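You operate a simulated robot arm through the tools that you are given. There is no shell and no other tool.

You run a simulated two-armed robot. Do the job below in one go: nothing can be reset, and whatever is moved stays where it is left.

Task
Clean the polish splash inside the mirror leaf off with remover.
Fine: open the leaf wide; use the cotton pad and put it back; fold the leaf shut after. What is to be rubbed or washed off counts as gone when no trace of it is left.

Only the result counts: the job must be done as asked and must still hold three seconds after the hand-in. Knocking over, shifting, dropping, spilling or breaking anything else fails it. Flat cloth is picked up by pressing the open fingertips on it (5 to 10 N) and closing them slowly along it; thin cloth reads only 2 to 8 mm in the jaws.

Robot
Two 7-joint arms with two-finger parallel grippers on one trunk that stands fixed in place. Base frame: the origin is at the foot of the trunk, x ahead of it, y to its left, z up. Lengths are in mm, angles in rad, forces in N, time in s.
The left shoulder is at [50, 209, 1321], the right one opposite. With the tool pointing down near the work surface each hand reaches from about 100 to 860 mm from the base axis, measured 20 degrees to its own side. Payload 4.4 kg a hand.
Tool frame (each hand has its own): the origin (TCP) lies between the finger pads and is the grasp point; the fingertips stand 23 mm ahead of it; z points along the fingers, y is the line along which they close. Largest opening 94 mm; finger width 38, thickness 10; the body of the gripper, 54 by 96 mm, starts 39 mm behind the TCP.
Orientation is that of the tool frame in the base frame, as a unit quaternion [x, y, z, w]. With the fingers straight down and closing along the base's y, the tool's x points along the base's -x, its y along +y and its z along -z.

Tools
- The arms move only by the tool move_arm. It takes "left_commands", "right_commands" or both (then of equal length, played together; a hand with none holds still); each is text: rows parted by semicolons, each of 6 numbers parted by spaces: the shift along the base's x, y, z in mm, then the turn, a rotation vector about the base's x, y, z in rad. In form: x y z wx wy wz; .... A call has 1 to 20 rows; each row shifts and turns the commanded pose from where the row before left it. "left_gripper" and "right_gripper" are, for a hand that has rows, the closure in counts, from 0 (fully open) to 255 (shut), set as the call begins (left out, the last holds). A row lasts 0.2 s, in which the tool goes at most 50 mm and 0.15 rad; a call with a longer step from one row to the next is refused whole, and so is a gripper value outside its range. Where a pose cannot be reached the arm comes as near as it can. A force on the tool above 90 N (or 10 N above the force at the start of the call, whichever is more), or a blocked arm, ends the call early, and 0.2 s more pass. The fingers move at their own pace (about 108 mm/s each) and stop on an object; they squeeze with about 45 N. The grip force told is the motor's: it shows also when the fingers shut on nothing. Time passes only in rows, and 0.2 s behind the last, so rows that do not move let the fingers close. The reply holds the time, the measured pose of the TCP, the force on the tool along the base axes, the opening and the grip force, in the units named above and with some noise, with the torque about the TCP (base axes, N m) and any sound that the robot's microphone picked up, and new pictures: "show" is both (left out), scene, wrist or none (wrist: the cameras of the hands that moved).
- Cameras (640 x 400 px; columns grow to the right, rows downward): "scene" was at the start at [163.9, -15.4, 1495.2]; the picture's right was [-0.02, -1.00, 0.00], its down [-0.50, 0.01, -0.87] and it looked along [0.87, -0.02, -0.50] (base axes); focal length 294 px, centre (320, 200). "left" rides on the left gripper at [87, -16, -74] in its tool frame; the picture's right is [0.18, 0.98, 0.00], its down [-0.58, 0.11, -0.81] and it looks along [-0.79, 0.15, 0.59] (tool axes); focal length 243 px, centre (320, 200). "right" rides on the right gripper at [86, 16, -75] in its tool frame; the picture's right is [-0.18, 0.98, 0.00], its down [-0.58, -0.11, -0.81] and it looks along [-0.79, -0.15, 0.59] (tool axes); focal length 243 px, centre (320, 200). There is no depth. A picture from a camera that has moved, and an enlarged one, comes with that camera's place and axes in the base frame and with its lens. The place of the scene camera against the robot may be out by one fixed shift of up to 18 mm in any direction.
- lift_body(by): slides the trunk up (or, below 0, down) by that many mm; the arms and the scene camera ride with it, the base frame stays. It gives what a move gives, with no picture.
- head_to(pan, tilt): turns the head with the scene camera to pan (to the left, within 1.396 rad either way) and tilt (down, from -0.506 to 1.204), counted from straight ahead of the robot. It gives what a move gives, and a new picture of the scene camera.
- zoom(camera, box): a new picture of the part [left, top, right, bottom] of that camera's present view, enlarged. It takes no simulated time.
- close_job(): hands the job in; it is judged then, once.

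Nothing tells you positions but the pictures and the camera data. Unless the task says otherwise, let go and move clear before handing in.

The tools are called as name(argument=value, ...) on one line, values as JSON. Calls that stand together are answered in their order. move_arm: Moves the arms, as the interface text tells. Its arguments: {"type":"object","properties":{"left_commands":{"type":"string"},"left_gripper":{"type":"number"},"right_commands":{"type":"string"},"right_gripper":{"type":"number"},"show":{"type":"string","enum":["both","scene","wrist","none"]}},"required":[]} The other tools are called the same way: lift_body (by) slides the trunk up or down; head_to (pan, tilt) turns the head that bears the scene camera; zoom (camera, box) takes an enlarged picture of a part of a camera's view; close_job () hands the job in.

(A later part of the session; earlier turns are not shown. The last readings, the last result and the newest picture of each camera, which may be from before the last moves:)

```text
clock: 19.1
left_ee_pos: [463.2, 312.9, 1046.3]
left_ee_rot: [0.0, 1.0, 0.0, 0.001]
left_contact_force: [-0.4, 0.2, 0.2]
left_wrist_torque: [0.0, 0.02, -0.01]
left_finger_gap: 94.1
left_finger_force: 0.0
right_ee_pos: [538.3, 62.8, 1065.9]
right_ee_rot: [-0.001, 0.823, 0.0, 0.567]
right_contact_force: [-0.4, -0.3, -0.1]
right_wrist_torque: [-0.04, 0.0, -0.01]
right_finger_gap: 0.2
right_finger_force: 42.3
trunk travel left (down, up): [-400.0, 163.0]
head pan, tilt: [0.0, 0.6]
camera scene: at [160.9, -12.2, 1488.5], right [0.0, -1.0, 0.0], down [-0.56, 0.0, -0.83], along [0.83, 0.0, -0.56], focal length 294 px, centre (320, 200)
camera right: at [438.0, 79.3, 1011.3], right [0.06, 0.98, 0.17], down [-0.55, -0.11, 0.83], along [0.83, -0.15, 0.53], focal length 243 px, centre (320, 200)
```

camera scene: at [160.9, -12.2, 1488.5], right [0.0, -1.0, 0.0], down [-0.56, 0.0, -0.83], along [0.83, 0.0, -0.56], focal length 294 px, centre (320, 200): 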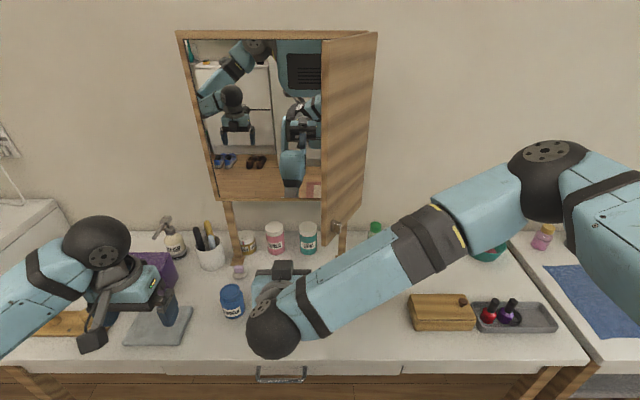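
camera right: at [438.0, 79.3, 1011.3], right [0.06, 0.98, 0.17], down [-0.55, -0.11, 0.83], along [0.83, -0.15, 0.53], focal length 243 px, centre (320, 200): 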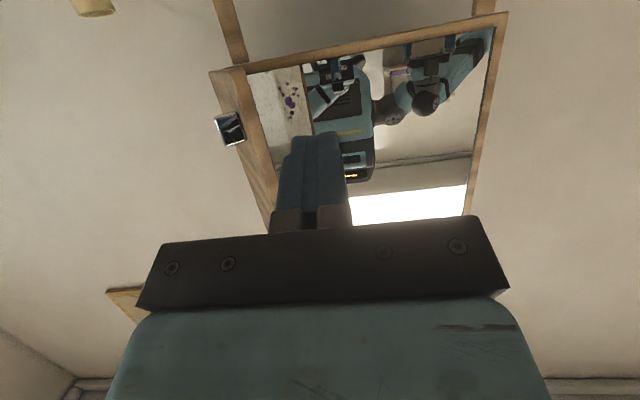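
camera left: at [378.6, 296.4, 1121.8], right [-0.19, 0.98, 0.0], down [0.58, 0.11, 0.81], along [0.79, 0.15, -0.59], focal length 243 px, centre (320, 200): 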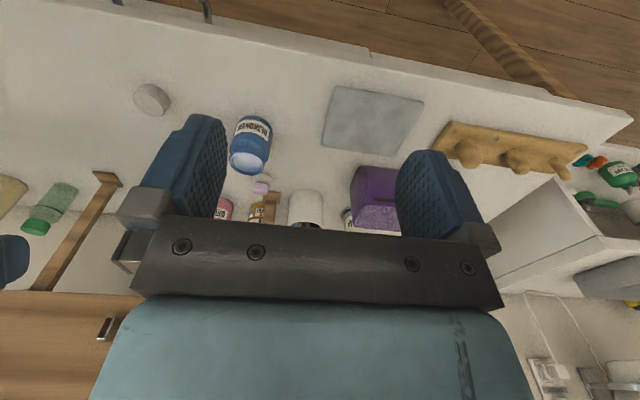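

zoom(camera="right", box=[200, 20, 360, 130])

```text
3.64 times, centred on (280, 75) of right
camera zoom: at [438.0, 79.3, 1011.3], right [0.06, 0.98, 0.17], down [-0.55, -0.11, 0.83], along [0.83, -0.15, 0.53], focal length 882 px, centre (466, 654)
```

zoom: 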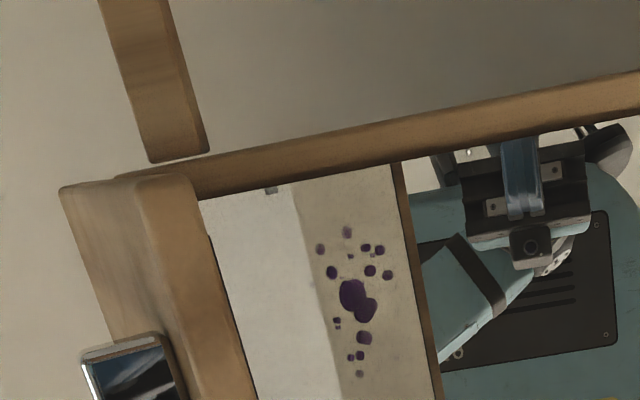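

The splash shows up in the mirror: a cluster of purple spots on the leaf's inner face. I'll yaw the right hand to the right, move it inside the leaf, then sweep the leaf open with the fingertips.

move_arm(right_commands="5 3 0 0 0 -0.134;5 3 0 0 0 -0.134;5 3 0 0 0 -0.134;5 3 0 0 0 -0.134;5 3 0 0 0 -0.134;5 3 0 0 0 -0.13;35 -4 0 0 0 0;35 -4 0 0 0 0;35 -4 0 0 0 0;35 -4 0 0 0 0")

```text
clock: 21.2
left_ee_pos: [465.3, 313.1, 1047.2]
left_ee_rot: [-0.001, 1.0, 0.0, 0.001]
left_contact_force: [0.5, -0.6, 0.4]
left_wrist_torque: [-0.02, 0.0, -0.04]
left_finger_gap: 94.0
left_finger_force: 0.0
right_ee_pos: [710.0, 65.0, 1065.7]
right_ee_rot: [0.32, 0.759, -0.221, 0.522]
right_contact_force: [0.2, -0.2, -0.3]
right_wrist_torque: [0.0, 0.02, 0.0]
right_finger_gap: 0.0
right_finger_force: 42.2
trunk travel left (down, up): [-400.0, 163.0]
head pan, tilt: [0.0, 0.6]
camera scene: at [162.5, -13.7, 1488.4], right [0.0, -1.0, 0.0], down [-0.57, 0.0, -0.82], along [0.82, 0.0, -0.57], focal length 294 px, centre (320, 200)
camera right: at [650.8, 148.3, 1012.3], right [0.75, 0.64, 0.17], down [-0.46, 0.31, 0.83], along [0.48, -0.7, 0.53], focal length 243 px, centre (320, 200)
```

scene: 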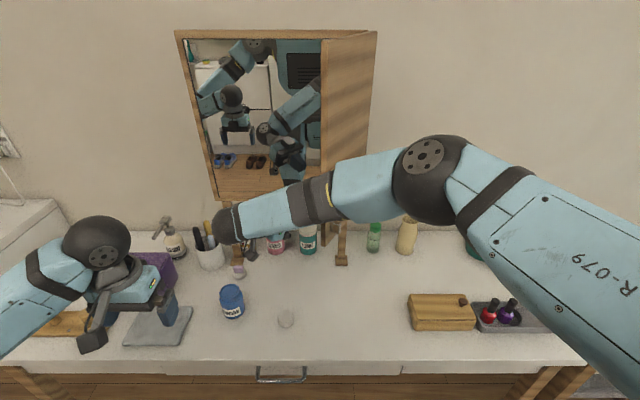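
right: 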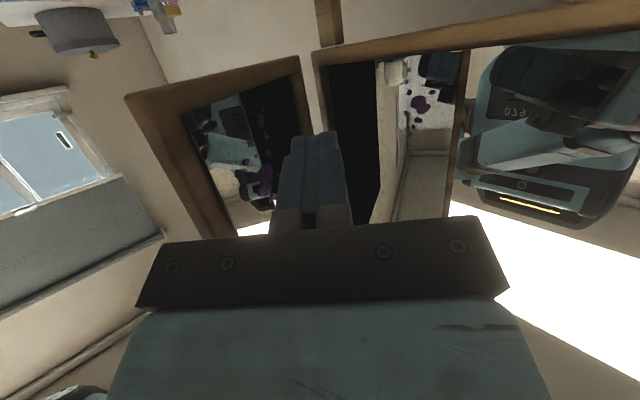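

move_arm(right_commands="0 -25 0 0 0 0;0 -25 0 0 0 0;0 -20 0 0 0 0;0 -20 0 0 0 0;0 -20 0 0 0 0;0 -20 0 0 0 0;0 -20 0 0 0 0")

```text
clock: 22.4
left_ee_pos: [461.6, 311.6, 1049.2]
left_ee_rot: [-0.001, 1.0, 0.0, 0.003]
left_contact_force: [1.2, -0.6, -0.2]
left_wrist_torque: [0.03, -0.01, -0.03]
left_finger_gap: 94.2
left_finger_force: 0.1
right_ee_pos: [695.3, -22.1, 1061.1]
right_ee_rot: [0.315, 0.766, -0.217, 0.517]
right_contact_force: [-41.3, 15.5, 13.6]
right_wrist_torque: [-0.73, -1.08, -1.15]
right_finger_gap: 0.1
right_finger_force: 42.6
trunk travel left (down, up): [-400.0, 163.0]
head pan, tilt: [0.0, 0.6]
stopped in row 5 (right hand): the force on the tool passed its limit at 99 N (the readings are from after the stop); the commanded pose is now the measured one
camera scene: at [156.8, -14.0, 1489.7], right [0.0, -1.0, 0.0], down [-0.56, 0.0, -0.83], along [0.83, 0.0, -0.56], focal length 294 px, centre (320, 200)
camera right: at [634.7, 59.7, 1010.2], right [0.74, 0.65, 0.16], down [-0.45, 0.3, 0.84], along [0.49, -0.7, 0.52], focal length 243 px, centre (320, 200)
```

scene: 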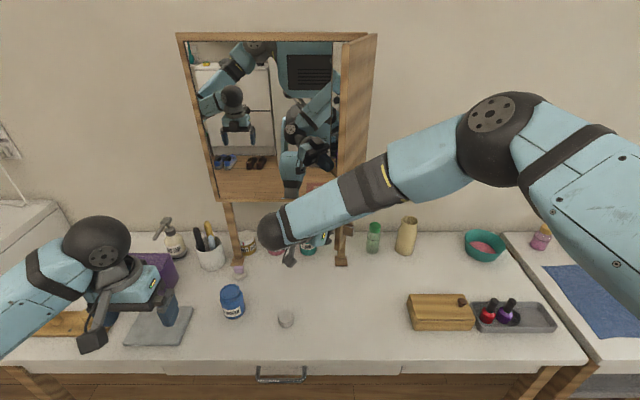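
right: 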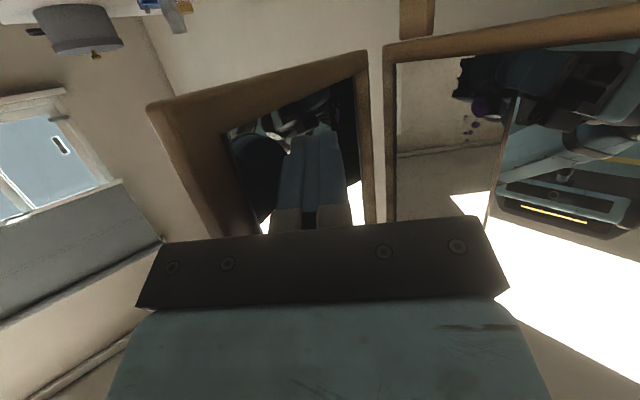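

The gripper body caught the leaf's edge. I'll back off, move deeper inside and turn a bit more to the right, so only the fingertips touch.

move_arm(right_commands="0 20 0 0 0 0;0 15 2 0 0 0;15 0 2 0 0 -0.1;15 0 0 0 0 -0.1;10 0 0 0 0 -0.1")

```text
clock: 23.6
left_ee_pos: [463.8, 312.1, 1047.4]
left_ee_rot: [-0.001, 1.0, 0.0, 0.001]
left_contact_force: [0.1, 0.4, 0.4]
left_wrist_torque: [0.02, -0.02, 0.0]
left_finger_gap: 93.9
left_finger_force: 0.0
right_ee_pos: [741.9, 7.3, 1063.3]
right_ee_rot: [0.427, 0.709, -0.295, 0.478]
right_contact_force: [-0.2, 0.1, 0.7]
right_wrist_torque: [0.0, 0.03, -0.01]
right_finger_gap: 0.0
right_finger_force: 42.5
trunk travel left (down, up): [-400.0, 163.0]
head pan, tilt: [0.0, 0.6]
camera scene: at [162.1, -13.3, 1488.5], right [0.0, -1.0, 0.0], down [-0.57, 0.0, -0.82], along [0.82, 0.0, -0.57], focal length 294 px, centre (320, 200)
camera right: at [709.0, 105.2, 1011.0], right [0.9, 0.39, 0.16], down [-0.34, 0.43, 0.84], along [0.26, -0.81, 0.52], focal length 243 px, centre (320, 200)
```

scene: 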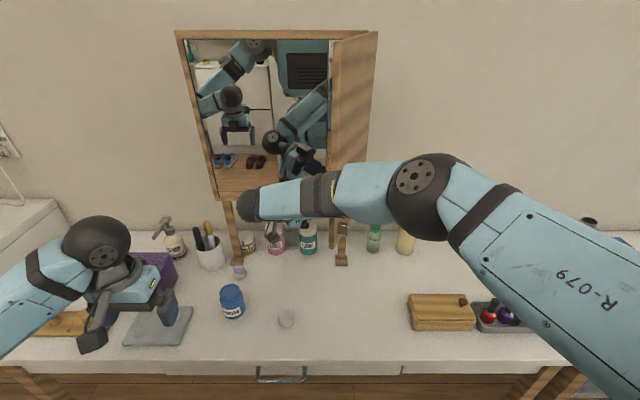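
right: 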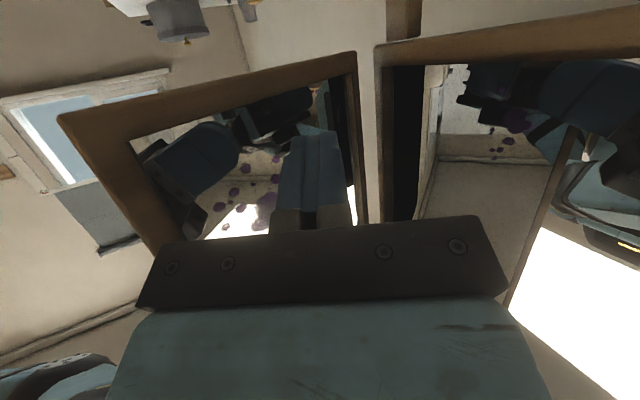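

move_arm(right_commands="0 -20 0 0 0 0;0 -15 0 0 0 0;0 -15 0 0 0 0;0 -15 0 0 0 0;0 -15 0 0 0 0;0 -15 0 0 0 0;2 -15 0 0 0 0")

```text
clock: 25.2
left_ee_pos: [465.3, 317.0, 1045.5]
left_ee_rot: [-0.001, 1.0, -0.003, 0.0]
left_contact_force: [-0.1, 0.3, 0.5]
left_wrist_torque: [0.0, 0.01, -0.01]
left_finger_gap: 94.0
left_finger_force: 0.1
right_ee_pos: [742.7, -93.5, 1063.0]
right_ee_rot: [0.423, 0.711, -0.293, 0.479]
right_contact_force: [-1.3, 33.1, 0.2]
right_wrist_torque: [-0.27, -0.03, 0.15]
right_finger_gap: 0.1
right_finger_force: 42.2
trunk travel left (down, up): [-400.0, 163.0]
head pan, tilt: [0.0, 0.6]
camera scene: at [161.7, -7.0, 1488.4], right [0.0, -1.0, 0.01], down [-0.56, 0.0, -0.83], along [0.83, 0.0, -0.56], focal length 294 px, centre (320, 200)
camera right: at [708.5, 2.9, 1010.9], right [0.9, 0.4, 0.16], down [-0.34, 0.43, 0.84], along [0.27, -0.81, 0.52], focal length 243 px, centre (320, 200)
```

scene: 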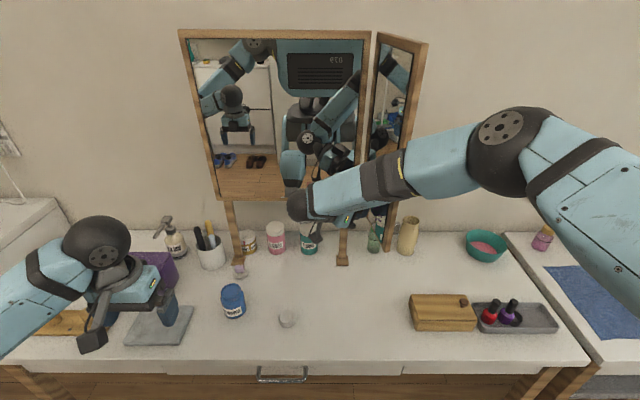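
right: 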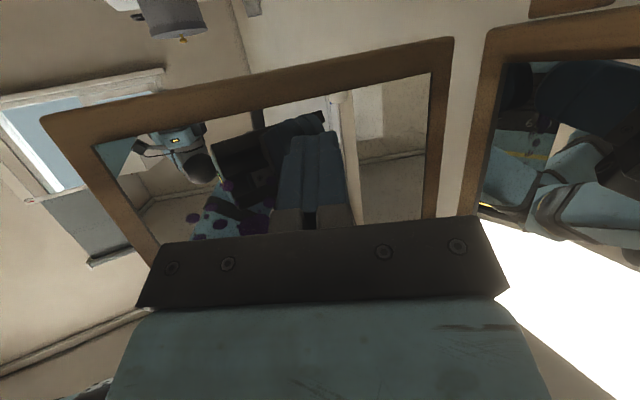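

move_arm(right_commands="5 -14 0 0 0 0;8 -13 0 0 0 0;10 -12 0 0 0 0;0 0 0 0 0 0")

```text
clock: 25.7
left_ee_pos: [462.8, 312.4, 1047.9]
left_ee_rot: [0.0, 1.0, -0.001, 0.001]
left_contact_force: [-0.9, -0.7, 1.2]
left_wrist_torque: [0.1, -0.03, -0.01]
left_finger_gap: 93.8
left_finger_force: 0.0
right_ee_pos: [742.1, -92.1, 1063.9]
right_ee_rot: [0.417, 0.721, -0.281, 0.477]
right_contact_force: [1.2, 59.1, 11.3]
right_wrist_torque: [-0.75, -0.05, 0.39]
right_finger_gap: 0.0
right_finger_force: 42.2
trunk travel left (down, up): [-400.0, 163.0]
head pan, tilt: [0.0, 0.6]
stopped in row 2 (right hand): the force on the tool passed its limit at 97 N (the readings are from after the stop); the commanded pose is now the measured one
camera scene: at [159.5, -13.0, 1489.3], right [0.0, -1.0, 0.0], down [-0.56, 0.0, -0.83], along [0.83, 0.0, -0.56], focal length 294 px, centre (320, 200)
camera right: at [704.5, 2.6, 1013.4], right [0.89, 0.43, 0.16], down [-0.35, 0.4, 0.85], along [0.3, -0.81, 0.5], focal length 243 px, centre (320, 200)
```

scene: 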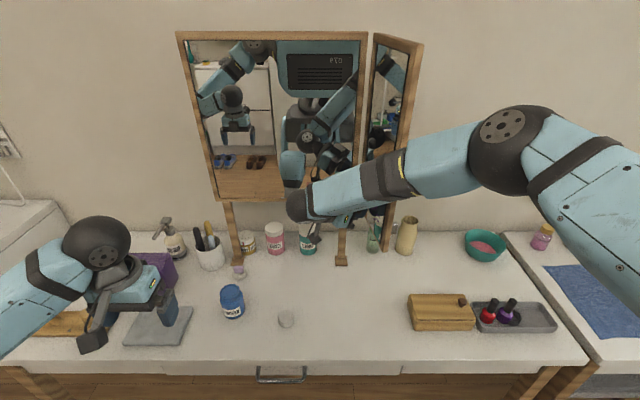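
right: 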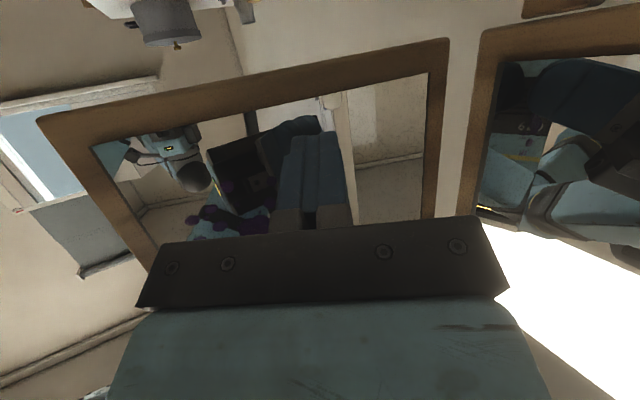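

The leaf seems to hit a stop at about 110°, so it is wide open. I'll withdraw the right hand from the inside and check where the leaf stays.

move_arm(right_commands="0 25 0 0 0 0;0 30 0 0 0 0;-20 30 0 0 0 0;-35 10 0 0 0 0.1;-35 10 0 0 0 0.14;-40 0 0 0 0 0.14;-40 0 0 0 0 0.14;-40 -10 0 0 0 0.14;-40 -20 0 0 0 0.14;-20 -40 0 0 0 0.14;-20 -40 0 0 0 0.14;-10 -45 10 0 0.14 0;-10 -45 10 0 0.14 0;0 -45 10 0 0.14 0")

```text
clock: 28.7
left_ee_pos: [464.0, 310.0, 1048.3]
left_ee_rot: [0.0, 1.0, 0.002, 0.001]
left_contact_force: [-0.2, -0.6, 0.3]
left_wrist_torque: [0.02, 0.02, 0.03]
left_finger_gap: 93.8
left_finger_force: 0.0
right_ee_pos: [432.4, -246.9, 1089.5]
right_ee_rot: [-0.01, 0.929, 0.002, 0.371]
right_contact_force: [-0.9, -0.3, 0.0]
right_wrist_torque: [0.0, -0.01, 0.06]
right_finger_gap: 0.0
right_finger_force: 42.5
trunk travel left (down, up): [-400.0, 163.0]
head pan, tilt: [0.0, 0.6]
camera scene: at [159.9, -17.5, 1488.7], right [0.0, -1.0, 0.0], down [-0.56, 0.0, -0.83], along [0.83, 0.0, -0.56], focal length 294 px, centre (320, 200)
camera right: at [317.0, -233.0, 1085.7], right [0.12, 0.99, 0.12], down [-0.13, -0.11, 0.99], along [0.98, -0.13, 0.12], focal length 243 px, centre (320, 200)
```

scene: 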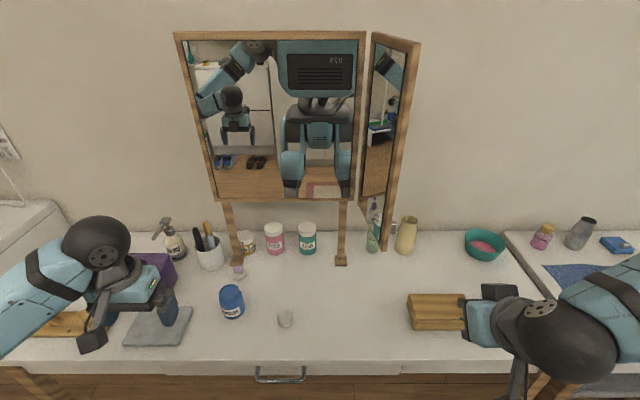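
right: 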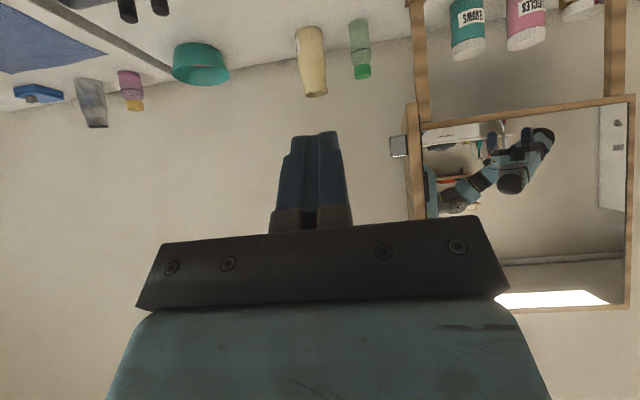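

zoom(camera="scene", box=[330, 20, 450, 140])

zoom(camera="scene", box=[330, 130, 450, 250])

```text
3.33 times, centred on (390, 80) of scene
camera zoom: at [159.9, -17.5, 1488.7], right [0.0, -1.0, 0.0], down [-0.56, 0.0, -0.83], along [0.83, 0.0, -0.56], focal length 981 px, centre (87, 600)
```

zoom: 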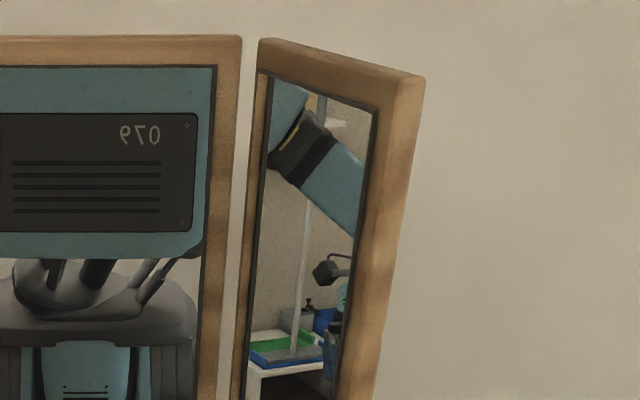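

```text
3.33 times, centred on (390, 190) of scene
camera zoom: at [159.9, -17.5, 1488.7], right [0.0, -1.0, 0.0], down [-0.56, 0.0, -0.83], along [0.83, 0.0, -0.56], focal length 981 px, centre (87, 233)
```

zoom: 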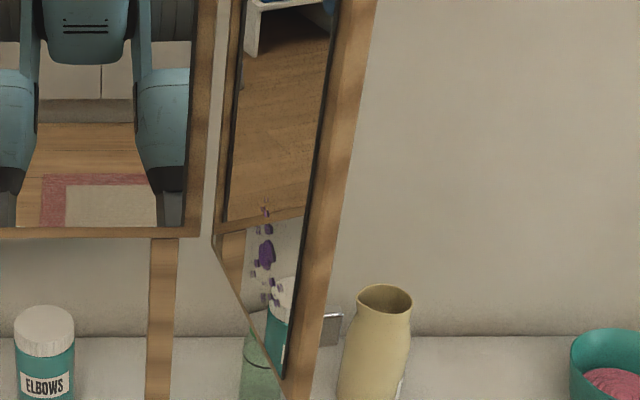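

The leaf stays open at about 106°, and I can see the purple splash on the lower part of its mirror. I'll turn the left wrist camera toward that face to map the spots.

move_arm(left_commands="0 -3 4 0 -0.131 0;0 -3 4 0 -0.131 0;0 -3 4 0 -0.131 0;0 -3 4 0 -0.131 0;0 -3 4 0 -0.131 0;0 -3 4 0 -0.131 0;0 -3 4 0 0 -0.14;0 -3 4 0 0 -0.14;0 -3 4 0 0 -0.14;0 -3 4 0 0 -0.14;0 -3 4 0 0 -0.14;0 -3 4 0 0 -0.14", show="wrist")

```text
clock: 31.3
left_ee_pos: [464.9, 275.2, 1094.1]
left_ee_rot: [0.377, 0.843, -0.157, 0.349]
left_contact_force: [-1.2, 0.2, -0.9]
left_wrist_torque: [0.0, 0.0, 0.02]
left_finger_gap: 94.0
left_finger_force: 0.0
right_ee_pos: [433.6, -245.6, 1089.7]
right_ee_rot: [-0.009, 0.929, -0.001, 0.37]
right_contact_force: [-0.2, 0.7, 0.3]
right_wrist_torque: [-0.01, -0.03, -0.04]
right_finger_gap: 0.1
right_finger_force: 42.9
trunk travel left (down, up): [-400.0, 163.0]
head pan, tilt: [0.0, 0.6]
camera left: at [377.2, 349.3, 1087.1], right [0.65, 0.75, -0.13], down [-0.02, 0.19, 0.98], along [0.76, -0.63, 0.14], focal length 243 px, centre (320, 200)
```

left: 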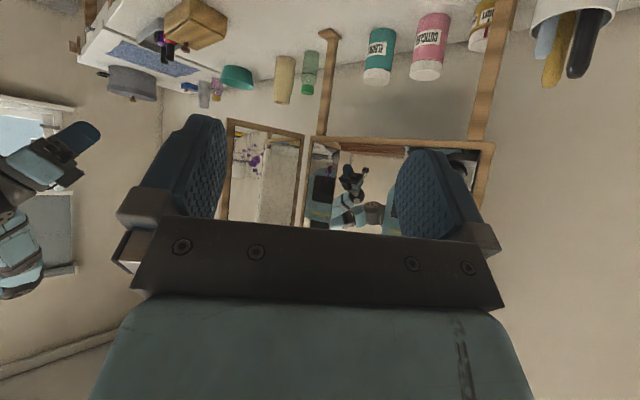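

zoom(camera="left", box=[220, 110, 320, 210])

zoom(camera="left", box=[225, 120, 285, 180])

```text
4.00 times, centred on (270, 160) of left
camera zoom: at [377.2, 349.3, 1087.1], right [0.65, 0.75, -0.13], down [-0.02, 0.19, 0.98], along [0.76, -0.63, 0.14], focal length 970 px, centre (520, 360)
```

zoom: 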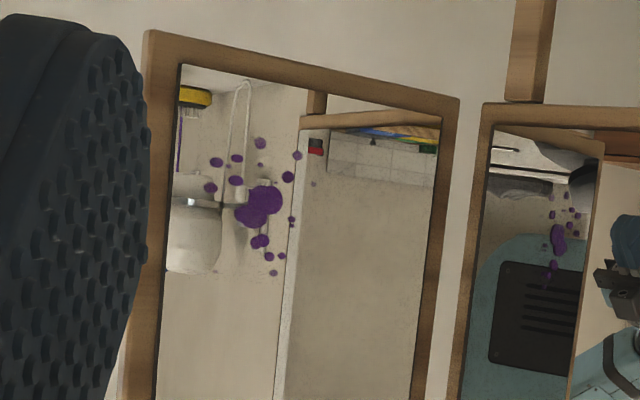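

```text
6.67 times, centred on (255, 150) of left
camera zoom: at [377.2, 349.3, 1087.1], right [0.65, 0.75, -0.13], down [-0.02, 0.19, 0.98], along [0.76, -0.63, 0.14], focal length 1618 px, centre (753, 533)
```

zoom: 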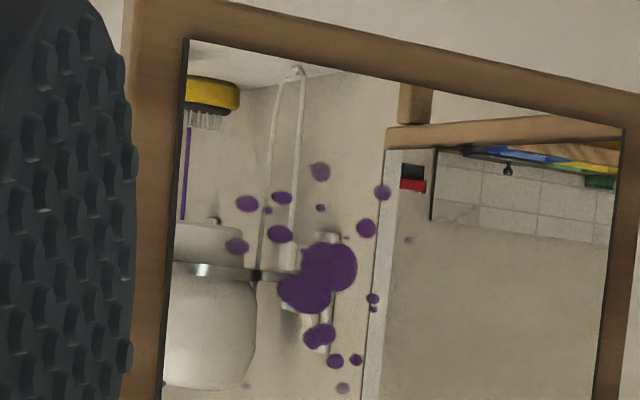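

I can see the splash clearly, spanning roughly x 676–742 and z 1058–1142 on the leaf's inner face. Next I'll take the right hand above the cotton pad to measure its position more exactly.

move_arm(right_commands="12 36 -20 0 0.1263 -0.01;12 36 -20 0 0.1263 -0.01;12 36 -20 0 0.1263 0;12 36 -20 0 0.1263 0;12 36 -20 0 0.1263 0;12 36 -20 0 0.1263 0;12 36 -22 0 0 0;12 36 -22 0 0 0;10 33 -22 0 0 0", right_gripper=0)

zoom(camera="right", box=[200, 60, 420, 220])

```text
clock: 33.3
left_ee_pos: [465.6, 276.5, 1095.1]
left_ee_rot: [0.376, 0.844, -0.157, 0.35]
left_contact_force: [0.7, 0.8, 0.5]
left_wrist_torque: [-0.01, 0.0, -0.02]
left_finger_gap: 94.0
left_finger_force: 0.0
right_ee_pos: [540.3, 77.6, 903.3]
right_ee_rot: [0.001, 1.0, -0.004, -0.001]
right_contact_force: [-0.1, 0.3, 0.0]
right_wrist_torque: [-0.03, 0.04, -0.01]
right_finger_gap: 93.8
right_finger_force: 0.1
trunk travel left (down, up): [-400.0, 163.0]
head pan, tilt: [0.0, 0.6]
camera scene: at [162.2, -12.7, 1488.4], right [0.0, -1.0, 0.0], down [-0.57, 0.0, -0.82], along [0.82, 0.0, -0.57], focal length 294 px, centre (320, 200)
camera right: at [453.8, 94.5, 978.7], right [0.18, 0.98, -0.01], down [0.58, -0.1, 0.81], along [0.79, -0.15, -0.59], focal length 243 px, centre (320, 200)
```

scene: 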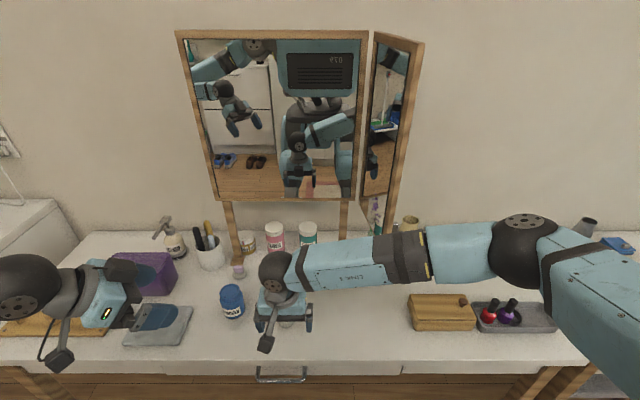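
right: 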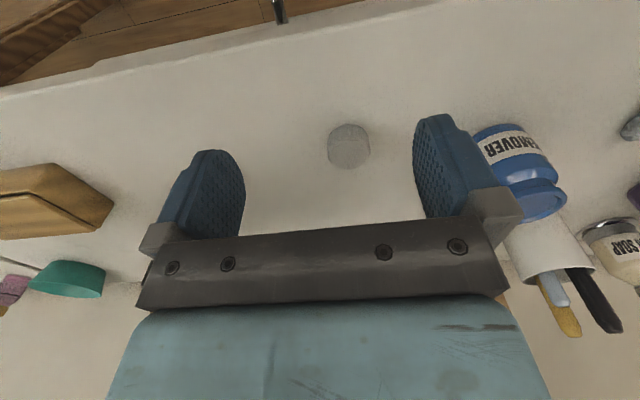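

```text
2.50 times, centred on (310, 140) of right
camera zoom: at [453.8, 94.5, 978.7], right [0.18, 0.98, -0.01], down [0.58, -0.1, 0.81], along [0.79, -0.15, -0.59], focal length 606 px, centre (345, 350)
```

zoom: 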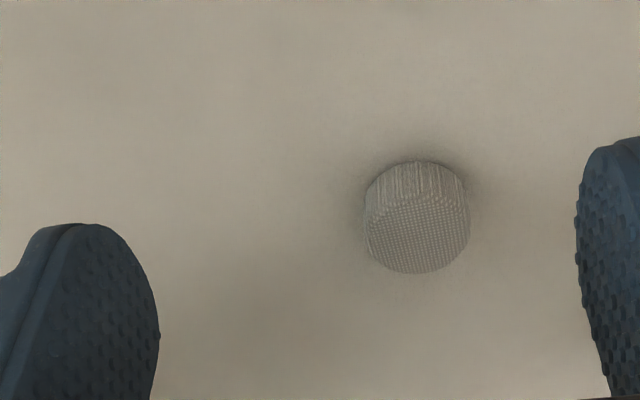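

move_arm(right_commands="31 5 -12 0 0 0;31 5 -12 0 0 0;31 5 -12 0 0 0;0 0 -15 0 0 0;0 0 -15 0 0 0;0 0 0 0 0 0", show="wrist")

zoom(camera="right", box=[200, 60, 440, 240])

```text
clock: 34.7
left_ee_pos: [464.6, 276.4, 1094.9]
left_ee_rot: [0.376, 0.844, -0.156, 0.35]
left_contact_force: [0.0, 0.0, 0.0]
left_wrist_torque: [-0.01, 0.01, -0.01]
left_finger_gap: 93.9
left_finger_force: 0.0
right_ee_pos: [634.0, 91.0, 838.5]
right_ee_rot: [0.0, 1.0, -0.003, 0.0]
right_contact_force: [0.3, -0.6, 0.6]
right_wrist_torque: [-0.01, -0.03, -0.04]
right_finger_gap: 93.7
right_finger_force: 0.1
trunk travel left (down, up): [-400.0, 163.0]
head pan, tilt: [0.0, 0.6]
camera right: at [546.9, 108.0, 913.3], right [0.18, 0.98, -0.01], down [0.58, -0.1, 0.81], along [0.79, -0.15, -0.59], focal length 243 px, centre (320, 200)
```

right: 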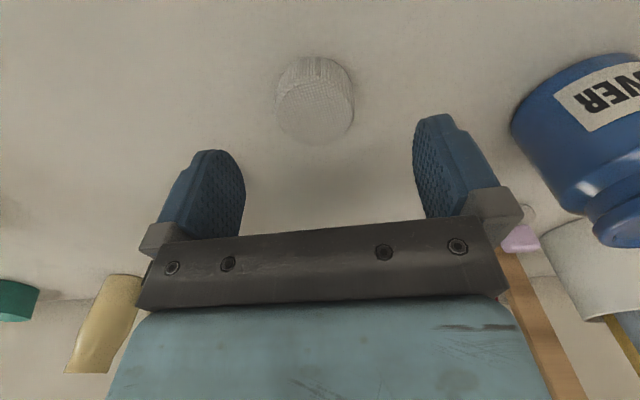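

```text
2.22 times, centred on (320, 150) of right
camera zoom: at [546.9, 108.0, 913.3], right [0.18, 0.98, -0.01], down [0.58, -0.1, 0.81], along [0.79, -0.15, -0.59], focal length 539 px, centre (320, 311)
```

zoom: 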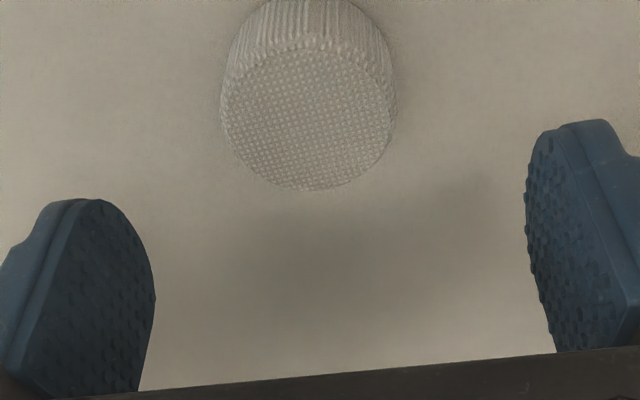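

move_arm(right_commands="-2 0 -10 0 0 0;-2 0 -10 0 0 0;0 0 -10 0 0 0;0 0 0 0 0 0", show="wrist")

zoom(camera="right", box=[200, 20, 440, 240])

```text
clock: 35.7
left_ee_pos: [463.9, 275.6, 1095.2]
left_ee_rot: [0.376, 0.843, -0.157, 0.35]
left_contact_force: [-0.1, 0.5, 0.3]
left_wrist_torque: [0.0, -0.02, 0.03]
left_finger_gap: 94.0
left_finger_force: 0.1
right_ee_pos: [629.7, 91.4, 806.8]
right_ee_rot: [-0.001, 1.0, -0.003, 0.0]
right_contact_force: [0.0, 0.4, -0.1]
right_wrist_torque: [0.0, 0.0, -0.05]
right_finger_gap: 94.1
right_finger_force: 0.1
trunk travel left (down, up): [-400.0, 163.0]
head pan, tilt: [0.0, 0.6]
camera right: at [542.8, 108.3, 882.9], right [0.18, 0.98, -0.01], down [0.58, -0.1, 0.81], along [0.79, -0.15, -0.59], focal length 243 px, centre (320, 200)
```

right: 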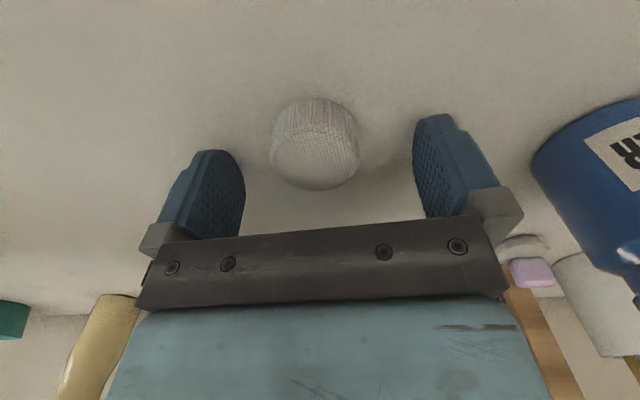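

```text
1.82 times, centred on (320, 130) of right
camera zoom: at [542.8, 108.3, 882.9], right [0.18, 0.98, -0.01], down [0.58, -0.1, 0.81], along [0.79, -0.15, -0.59], focal length 441 px, centre (320, 327)
```

zoom: 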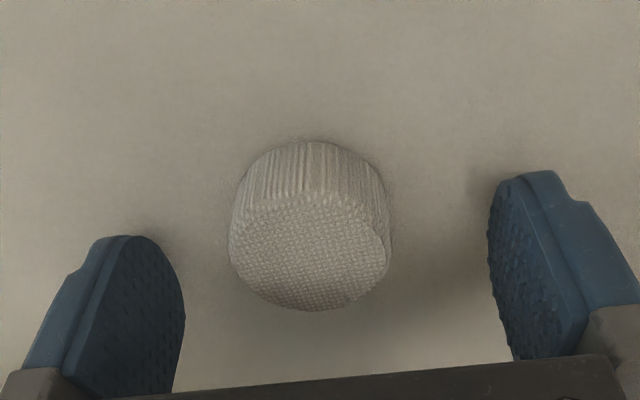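

move_arm(right_commands="0 0 0 0 0 0;0 0 0 0 0 0;0 0 0 0 0 0", right_gripper=255, show="wrist")

zoom(camera="right", box=[200, 20, 440, 240])

```text
clock: 36.5
left_ee_pos: [464.0, 275.6, 1097.1]
left_ee_rot: [0.375, 0.844, -0.156, 0.35]
left_contact_force: [0.8, 0.2, -0.4]
left_wrist_torque: [0.0, 0.03, 0.05]
left_finger_gap: 93.9
left_finger_force: 0.1
right_ee_pos: [628.9, 92.2, 809.2]
right_ee_rot: [0.001, 1.0, -0.003, 0.001]
right_contact_force: [0.1, 0.5, 6.3]
right_wrist_torque: [0.05, 0.05, -0.03]
right_finger_gap: 32.1
right_finger_force: 45.1
trunk travel left (down, up): [-400.0, 163.0]
head pan, tilt: [0.0, 0.6]
camera right: at [542.7, 108.6, 883.9], right [0.18, 0.98, -0.01], down [0.58, -0.1, 0.81], along [0.79, -0.15, -0.59], focal length 243 px, centre (320, 200)
```

right: 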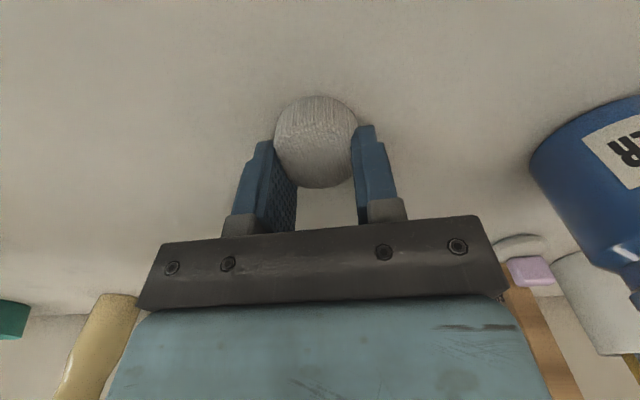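

```text
1.82 times, centred on (320, 130) of right
camera zoom: at [542.7, 108.6, 883.9], right [0.18, 0.98, -0.01], down [0.58, -0.1, 0.81], along [0.79, -0.15, -0.59], focal length 441 px, centre (320, 327)
```

zoom: 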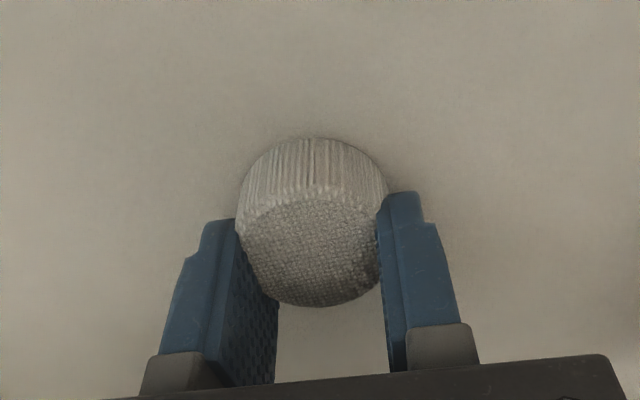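

move_arm(right_commands="0 0 20 0 0 0;0 0 30 0 0 0;0 0 40 0 0 0;0 0 40 0 0 0;0 0 0 0 0 0")

zoom(camera="right", box=[200, 20, 440, 240])

```text
clock: 37.7
left_ee_pos: [465.4, 277.0, 1094.4]
left_ee_rot: [0.375, 0.844, -0.156, 0.351]
left_contact_force: [0.5, -0.6, -0.2]
left_wrist_torque: [-0.02, 0.0, 0.01]
left_finger_gap: 93.9
left_finger_force: 0.2
right_ee_pos: [629.7, 91.4, 937.6]
right_ee_rot: [0.0, 1.0, -0.004, 0.0]
right_contact_force: [0.0, 0.5, 0.3]
right_wrist_torque: [0.0, 0.02, -0.04]
right_finger_gap: 29.1
right_finger_force: 45.1
trunk travel left (down, up): [-400.0, 163.0]
head pan, tilt: [0.0, 0.6]
camera scene: at [162.5, -13.7, 1488.4], right [0.0, -1.0, 0.0], down [-0.57, 0.0, -0.82], along [0.82, 0.0, -0.57], focal length 294 px, centre (320, 200)
camera right: at [542.9, 109.1, 1013.2], right [0.18, 0.98, -0.01], down [0.58, -0.1, 0.81], along [0.79, -0.15, -0.59], focal length 243 px, centre (320, 200)
```

scene: 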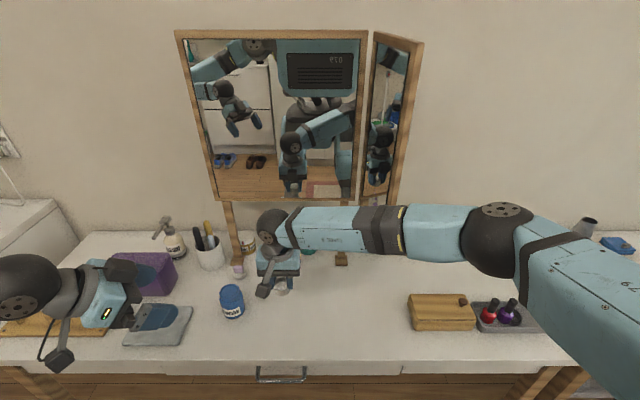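
right: 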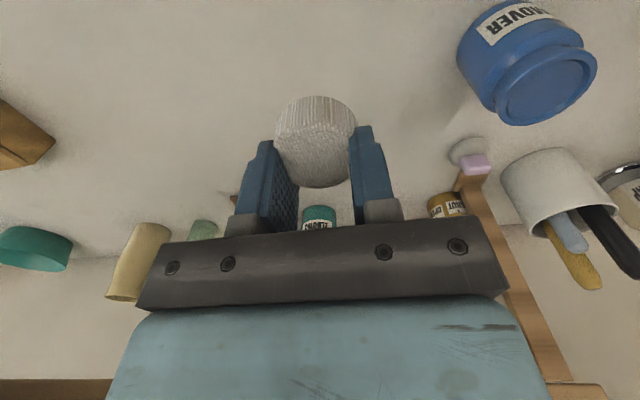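

```text
1.82 times, centred on (320, 130) of right
camera zoom: at [542.9, 109.1, 1013.2], right [0.18, 0.98, -0.01], down [0.58, -0.1, 0.81], along [0.79, -0.15, -0.59], focal length 441 px, centre (320, 327)
```

zoom: 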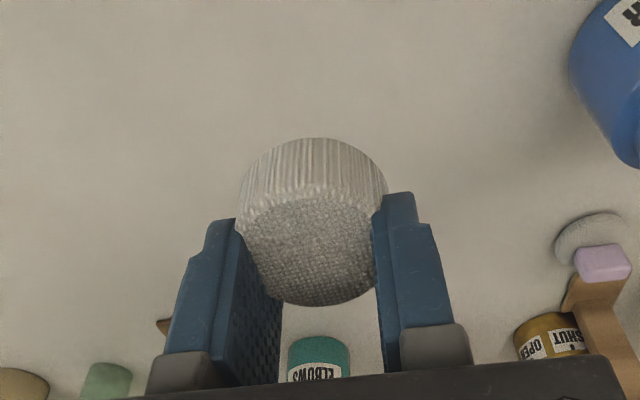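

zoom(camera="right", box=[440, 0, 640, 140])

```text
2.86 times, centred on (540, 70) of right
camera zoom: at [542.9, 109.1, 1013.2], right [0.18, 0.98, -0.01], down [0.58, -0.1, 0.81], along [0.79, -0.15, -0.59], focal length 693 px, centre (-309, 571)
```

zoom: 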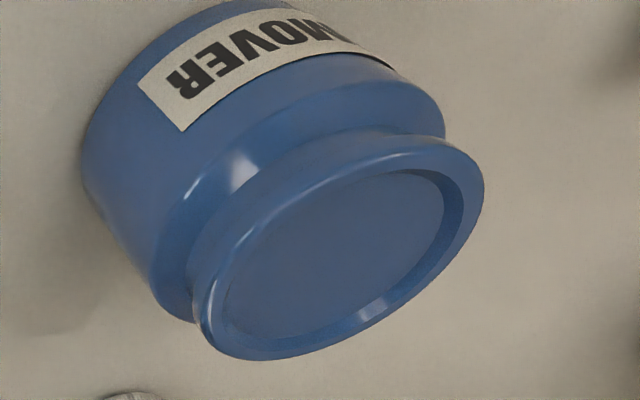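

The pad is held with its lower half sticking out below the fingertips. I'll move the left arm out of the way, tilt the right hand 45° forward so the pad's rim points down, and hover over the open jar at about [650, 235] with its rim near z≈868.

move_arm(left_commands="-24 28 12 0 0 0;-24 28 12 0 0 0;-24 28 12 0 0 0;-24 28 12 0 0 0;-24 28 12 0 0 0;0 0 0 0 0 0;0 0 0 0 0 0;0 0 0 0 0 0;0 0 0 0 0 0;0 0 0 0 0 0", right_commands="-3 0 7 0 -0.131 0;-3 0 7 0 -0.131 0;-3 0 7 0 -0.131 0;-3 0 7 0 -0.131 0;-3 0 7 0 -0.131 0;-3 0 7 0 -0.13 0;4 36 -5 0 0 0;5 36 -5 0 0 0;5 36 -5 0 0 0;5 36 -5 0 0 0")

zoom(camera="right", box=[200, 20, 440, 200])

```text
clock: 39.9
left_ee_pos: [344.2, 418.0, 1153.8]
left_ee_rot: [0.377, 0.843, -0.157, 0.35]
left_contact_force: [-0.9, 0.0, -0.2]
left_wrist_torque: [0.01, -0.01, 0.03]
left_finger_gap: 94.1
left_finger_force: 0.0
right_ee_pos: [629.7, 238.2, 960.0]
right_ee_rot: [0.001, 0.924, -0.004, 0.383]
right_contact_force: [-0.3, -0.6, -0.3]
right_wrist_torque: [-0.03, 0.0, -0.01]
right_finger_gap: 31.7
right_finger_force: 45.3
trunk travel left (down, up): [-400.0, 163.0]
head pan, tilt: [0.0, 0.6]
camera scene: at [161.4, -12.1, 1488.5], right [0.0, -1.0, 0.0], down [-0.56, 0.0, -0.83], along [0.83, 0.0, -0.56], focal length 294 px, centre (320, 200)
camera right: at [516.4, 253.8, 951.5], right [0.14, 0.98, 0.12], down [-0.16, -0.1, 0.98], along [0.98, -0.15, 0.14], focal length 243 px, centre (320, 200)
camera left: at [256.5, 491.3, 1146.7], right [0.64, 0.75, -0.13], down [-0.03, 0.19, 0.98], along [0.76, -0.63, 0.14], focal length 243 px, centre (320, 200)
```

scene: 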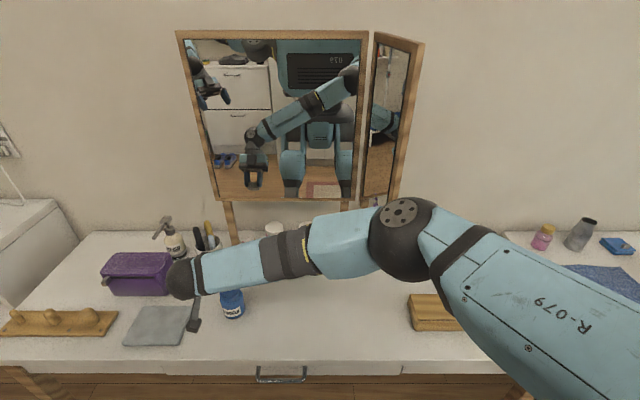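
right: 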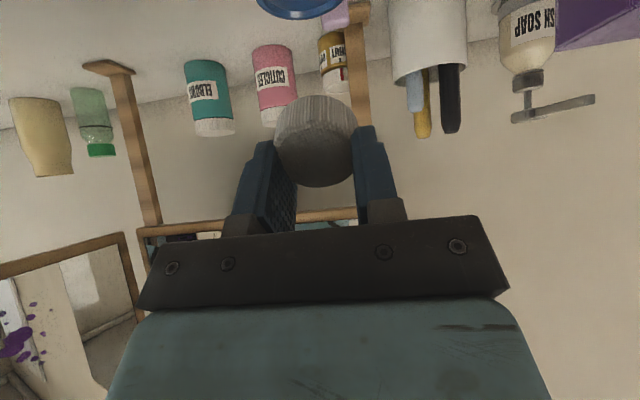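
left: 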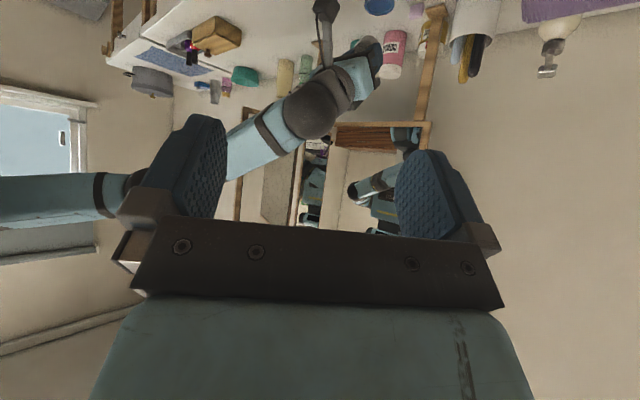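

```text
2.22 times, centred on (320, 110) of right
camera zoom: at [516.4, 253.8, 951.5], right [0.14, 0.98, 0.12], down [-0.16, -0.1, 0.98], along [0.98, -0.15, 0.14], focal length 539 px, centre (320, 400)
```

zoom: 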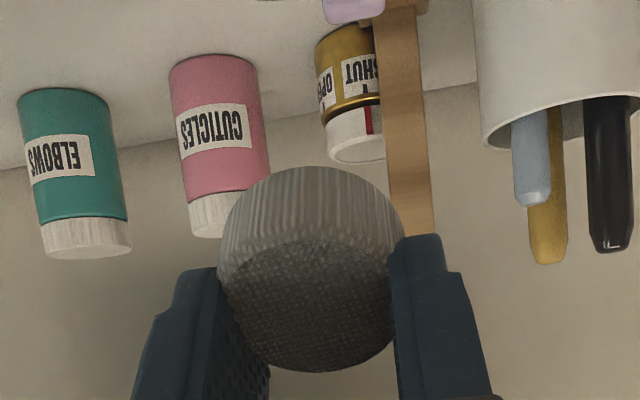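

move_arm(right_commands="13 -5 -15 0 0 0;0 0 -20 0 0 0;0 0 0 0 0 0", show="wrist")

zoom(camera="right", box=[220, 0, 420, 200])

head_to(pan=0.3, tilt=0.75)

zoom(camera="left", box=[300, 0, 480, 120])

```text
clock: 40.7
left_ee_pos: [344.4, 416.9, 1154.7]
left_ee_rot: [0.376, 0.844, -0.157, 0.35]
left_contact_force: [0.5, -0.3, -0.6]
left_wrist_torque: [0.0, -0.02, 0.03]
left_finger_gap: 94.0
left_finger_force: 0.1
right_ee_pos: [645.4, 230.6, 924.0]
right_ee_rot: [0.001, 0.924, -0.003, 0.384]
right_contact_force: [-0.1, -0.2, -0.1]
right_wrist_torque: [-0.01, 0.01, 0.03]
right_finger_gap: 36.6
right_finger_force: 45.0
trunk travel left (down, up): [-400.0, 163.0]
head pan, tilt: [0.0, 0.6]
camera right: at [529.9, 247.3, 916.6], right [0.14, 0.98, 0.13], down [-0.16, -0.1, 0.98], along [0.98, -0.15, 0.14], focal length 243 px, centre (320, 200)
```

right: 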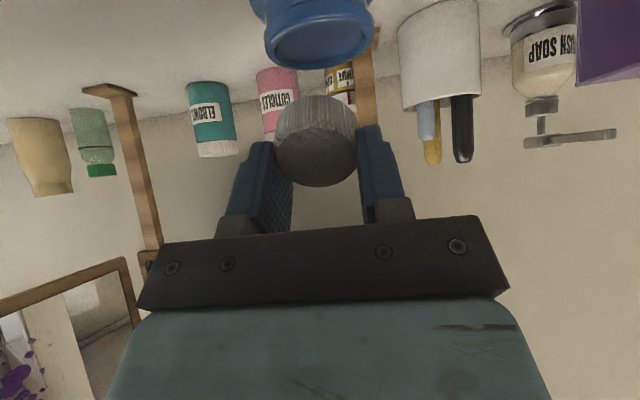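

```text
2.00 times, centred on (320, 100) of right
camera zoom: at [529.9, 247.3, 916.6], right [0.14, 0.98, 0.13], down [-0.16, -0.1, 0.98], along [0.98, -0.15, 0.14], focal length 485 px, centre (320, 400)
```

zoom: 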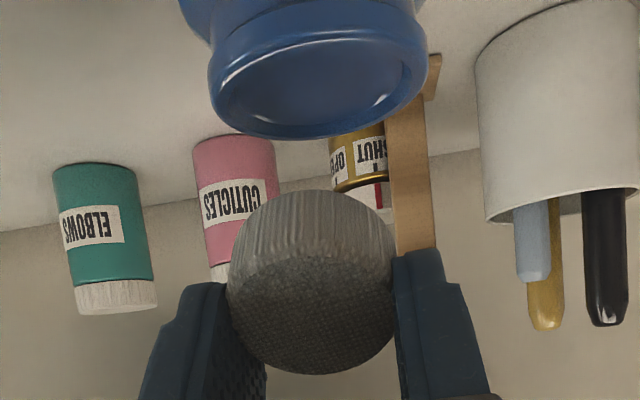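

```text
clock: 41.5
left_ee_pos: [343.9, 416.2, 1155.0]
left_ee_rot: [0.377, 0.843, -0.157, 0.35]
left_contact_force: [-0.8, -0.7, -0.1]
left_wrist_torque: [-0.02, 0.02, 0.02]
left_finger_gap: 93.9
left_finger_force: 0.1
right_ee_pos: [644.4, 229.9, 925.3]
right_ee_rot: [0.001, 0.924, -0.004, 0.383]
right_contact_force: [0.9, -0.5, 0.4]
right_wrist_torque: [-0.01, 0.02, 0.01]
right_finger_gap: 37.3
right_finger_force: 45.3
trunk travel left (down, up): [-400.0, 163.0]
head pan, tilt: [0.3, 0.75]
camera scene: at [152.7, 10.6, 1475.6], right [0.3, -0.96, 0.0], down [-0.65, -0.2, -0.73], along [0.7, 0.22, -0.68], focal length 294 px, centre (320, 200)
```

scene: 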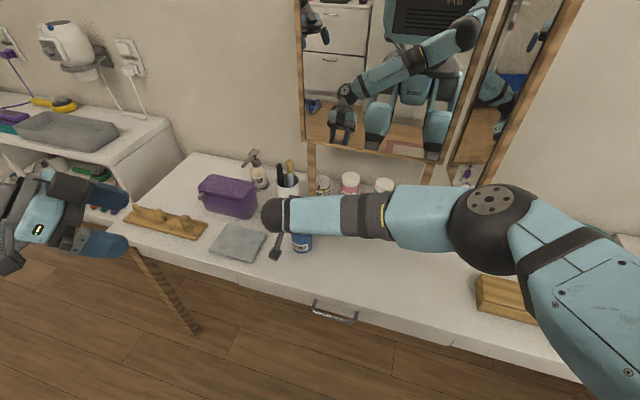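

```text
3.33 times, centred on (390, 60) of left
camera zoom: at [256.8, 490.1, 1147.3], right [0.64, 0.75, -0.13], down [-0.03, 0.19, 0.98], along [0.76, -0.63, 0.14], focal length 809 px, centre (87, 667)
```

zoom: 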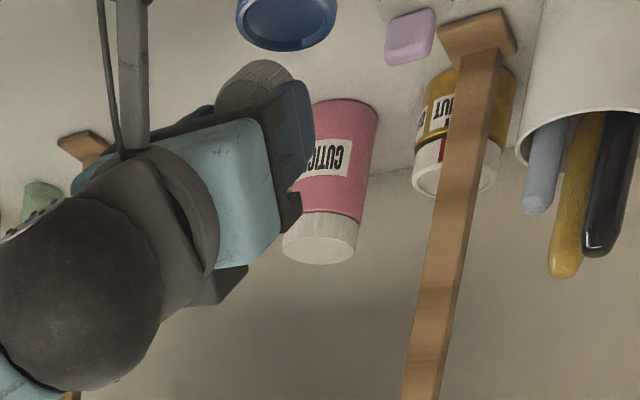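

move_arm(right_commands="0 8 0 0 0 0;0 0 -10 0 0 0;0 0 -8 0 0 0;0 0 0 0 0 0", show="wrist")

zoom(camera="right", box=[220, 0, 420, 200])

zoom(camera="scene", box=[250, 210, 350, 280])

```text
clock: 42.5
left_ee_pos: [344.4, 416.5, 1155.4]
left_ee_rot: [0.376, 0.843, -0.157, 0.35]
left_contact_force: [-0.5, -0.1, -0.7]
left_wrist_torque: [-0.01, 0.01, 0.0]
left_finger_gap: 93.8
left_finger_force: 0.1
right_ee_pos: [643.5, 237.7, 905.6]
right_ee_rot: [0.001, 0.924, -0.003, 0.382]
right_contact_force: [0.5, 0.7, -1.1]
right_wrist_torque: [-0.02, 0.03, -0.01]
right_finger_gap: 37.3
right_finger_force: 45.4
trunk travel left (down, up): [-400.0, 163.0]
head pan, tilt: [0.3, 0.75]
camera right: at [529.8, 255.1, 898.0], right [0.14, 0.98, 0.13], down [-0.16, -0.1, 0.98], along [0.98, -0.15, 0.14], focal length 243 px, centre (320, 200)
```

right: 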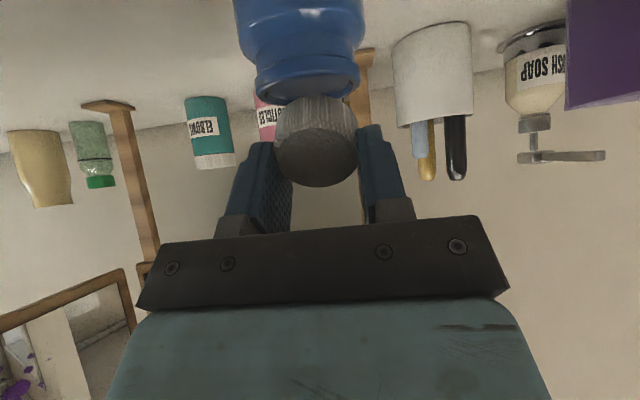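

```text
2.00 times, centred on (320, 100) of right
camera zoom: at [529.8, 255.1, 898.0], right [0.14, 0.98, 0.13], down [-0.16, -0.1, 0.98], along [0.98, -0.15, 0.14], focal length 485 px, centre (320, 400)
```

zoom: 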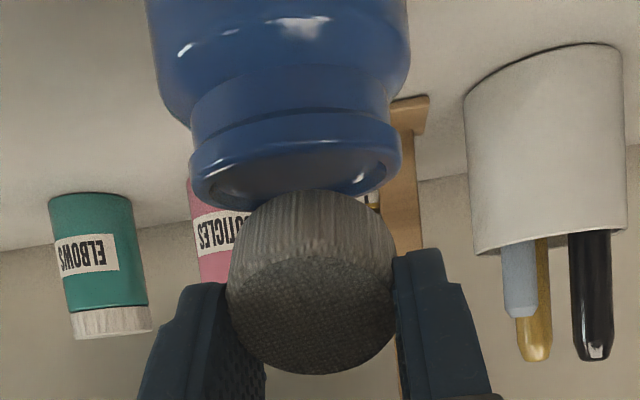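

```text
5.71 times, centred on (300, 245) of scene
camera zoom: at [152.6, 10.7, 1475.6], right [0.3, -0.96, 0.0], down [-0.65, -0.2, -0.73], along [0.7, 0.22, -0.68], focal length 1682 px, centre (434, -57)
```

zoom: 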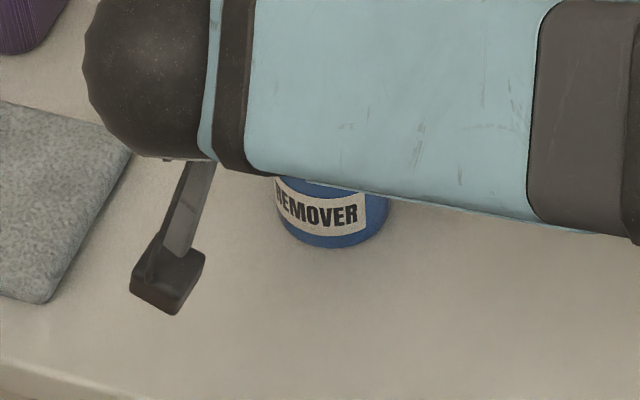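

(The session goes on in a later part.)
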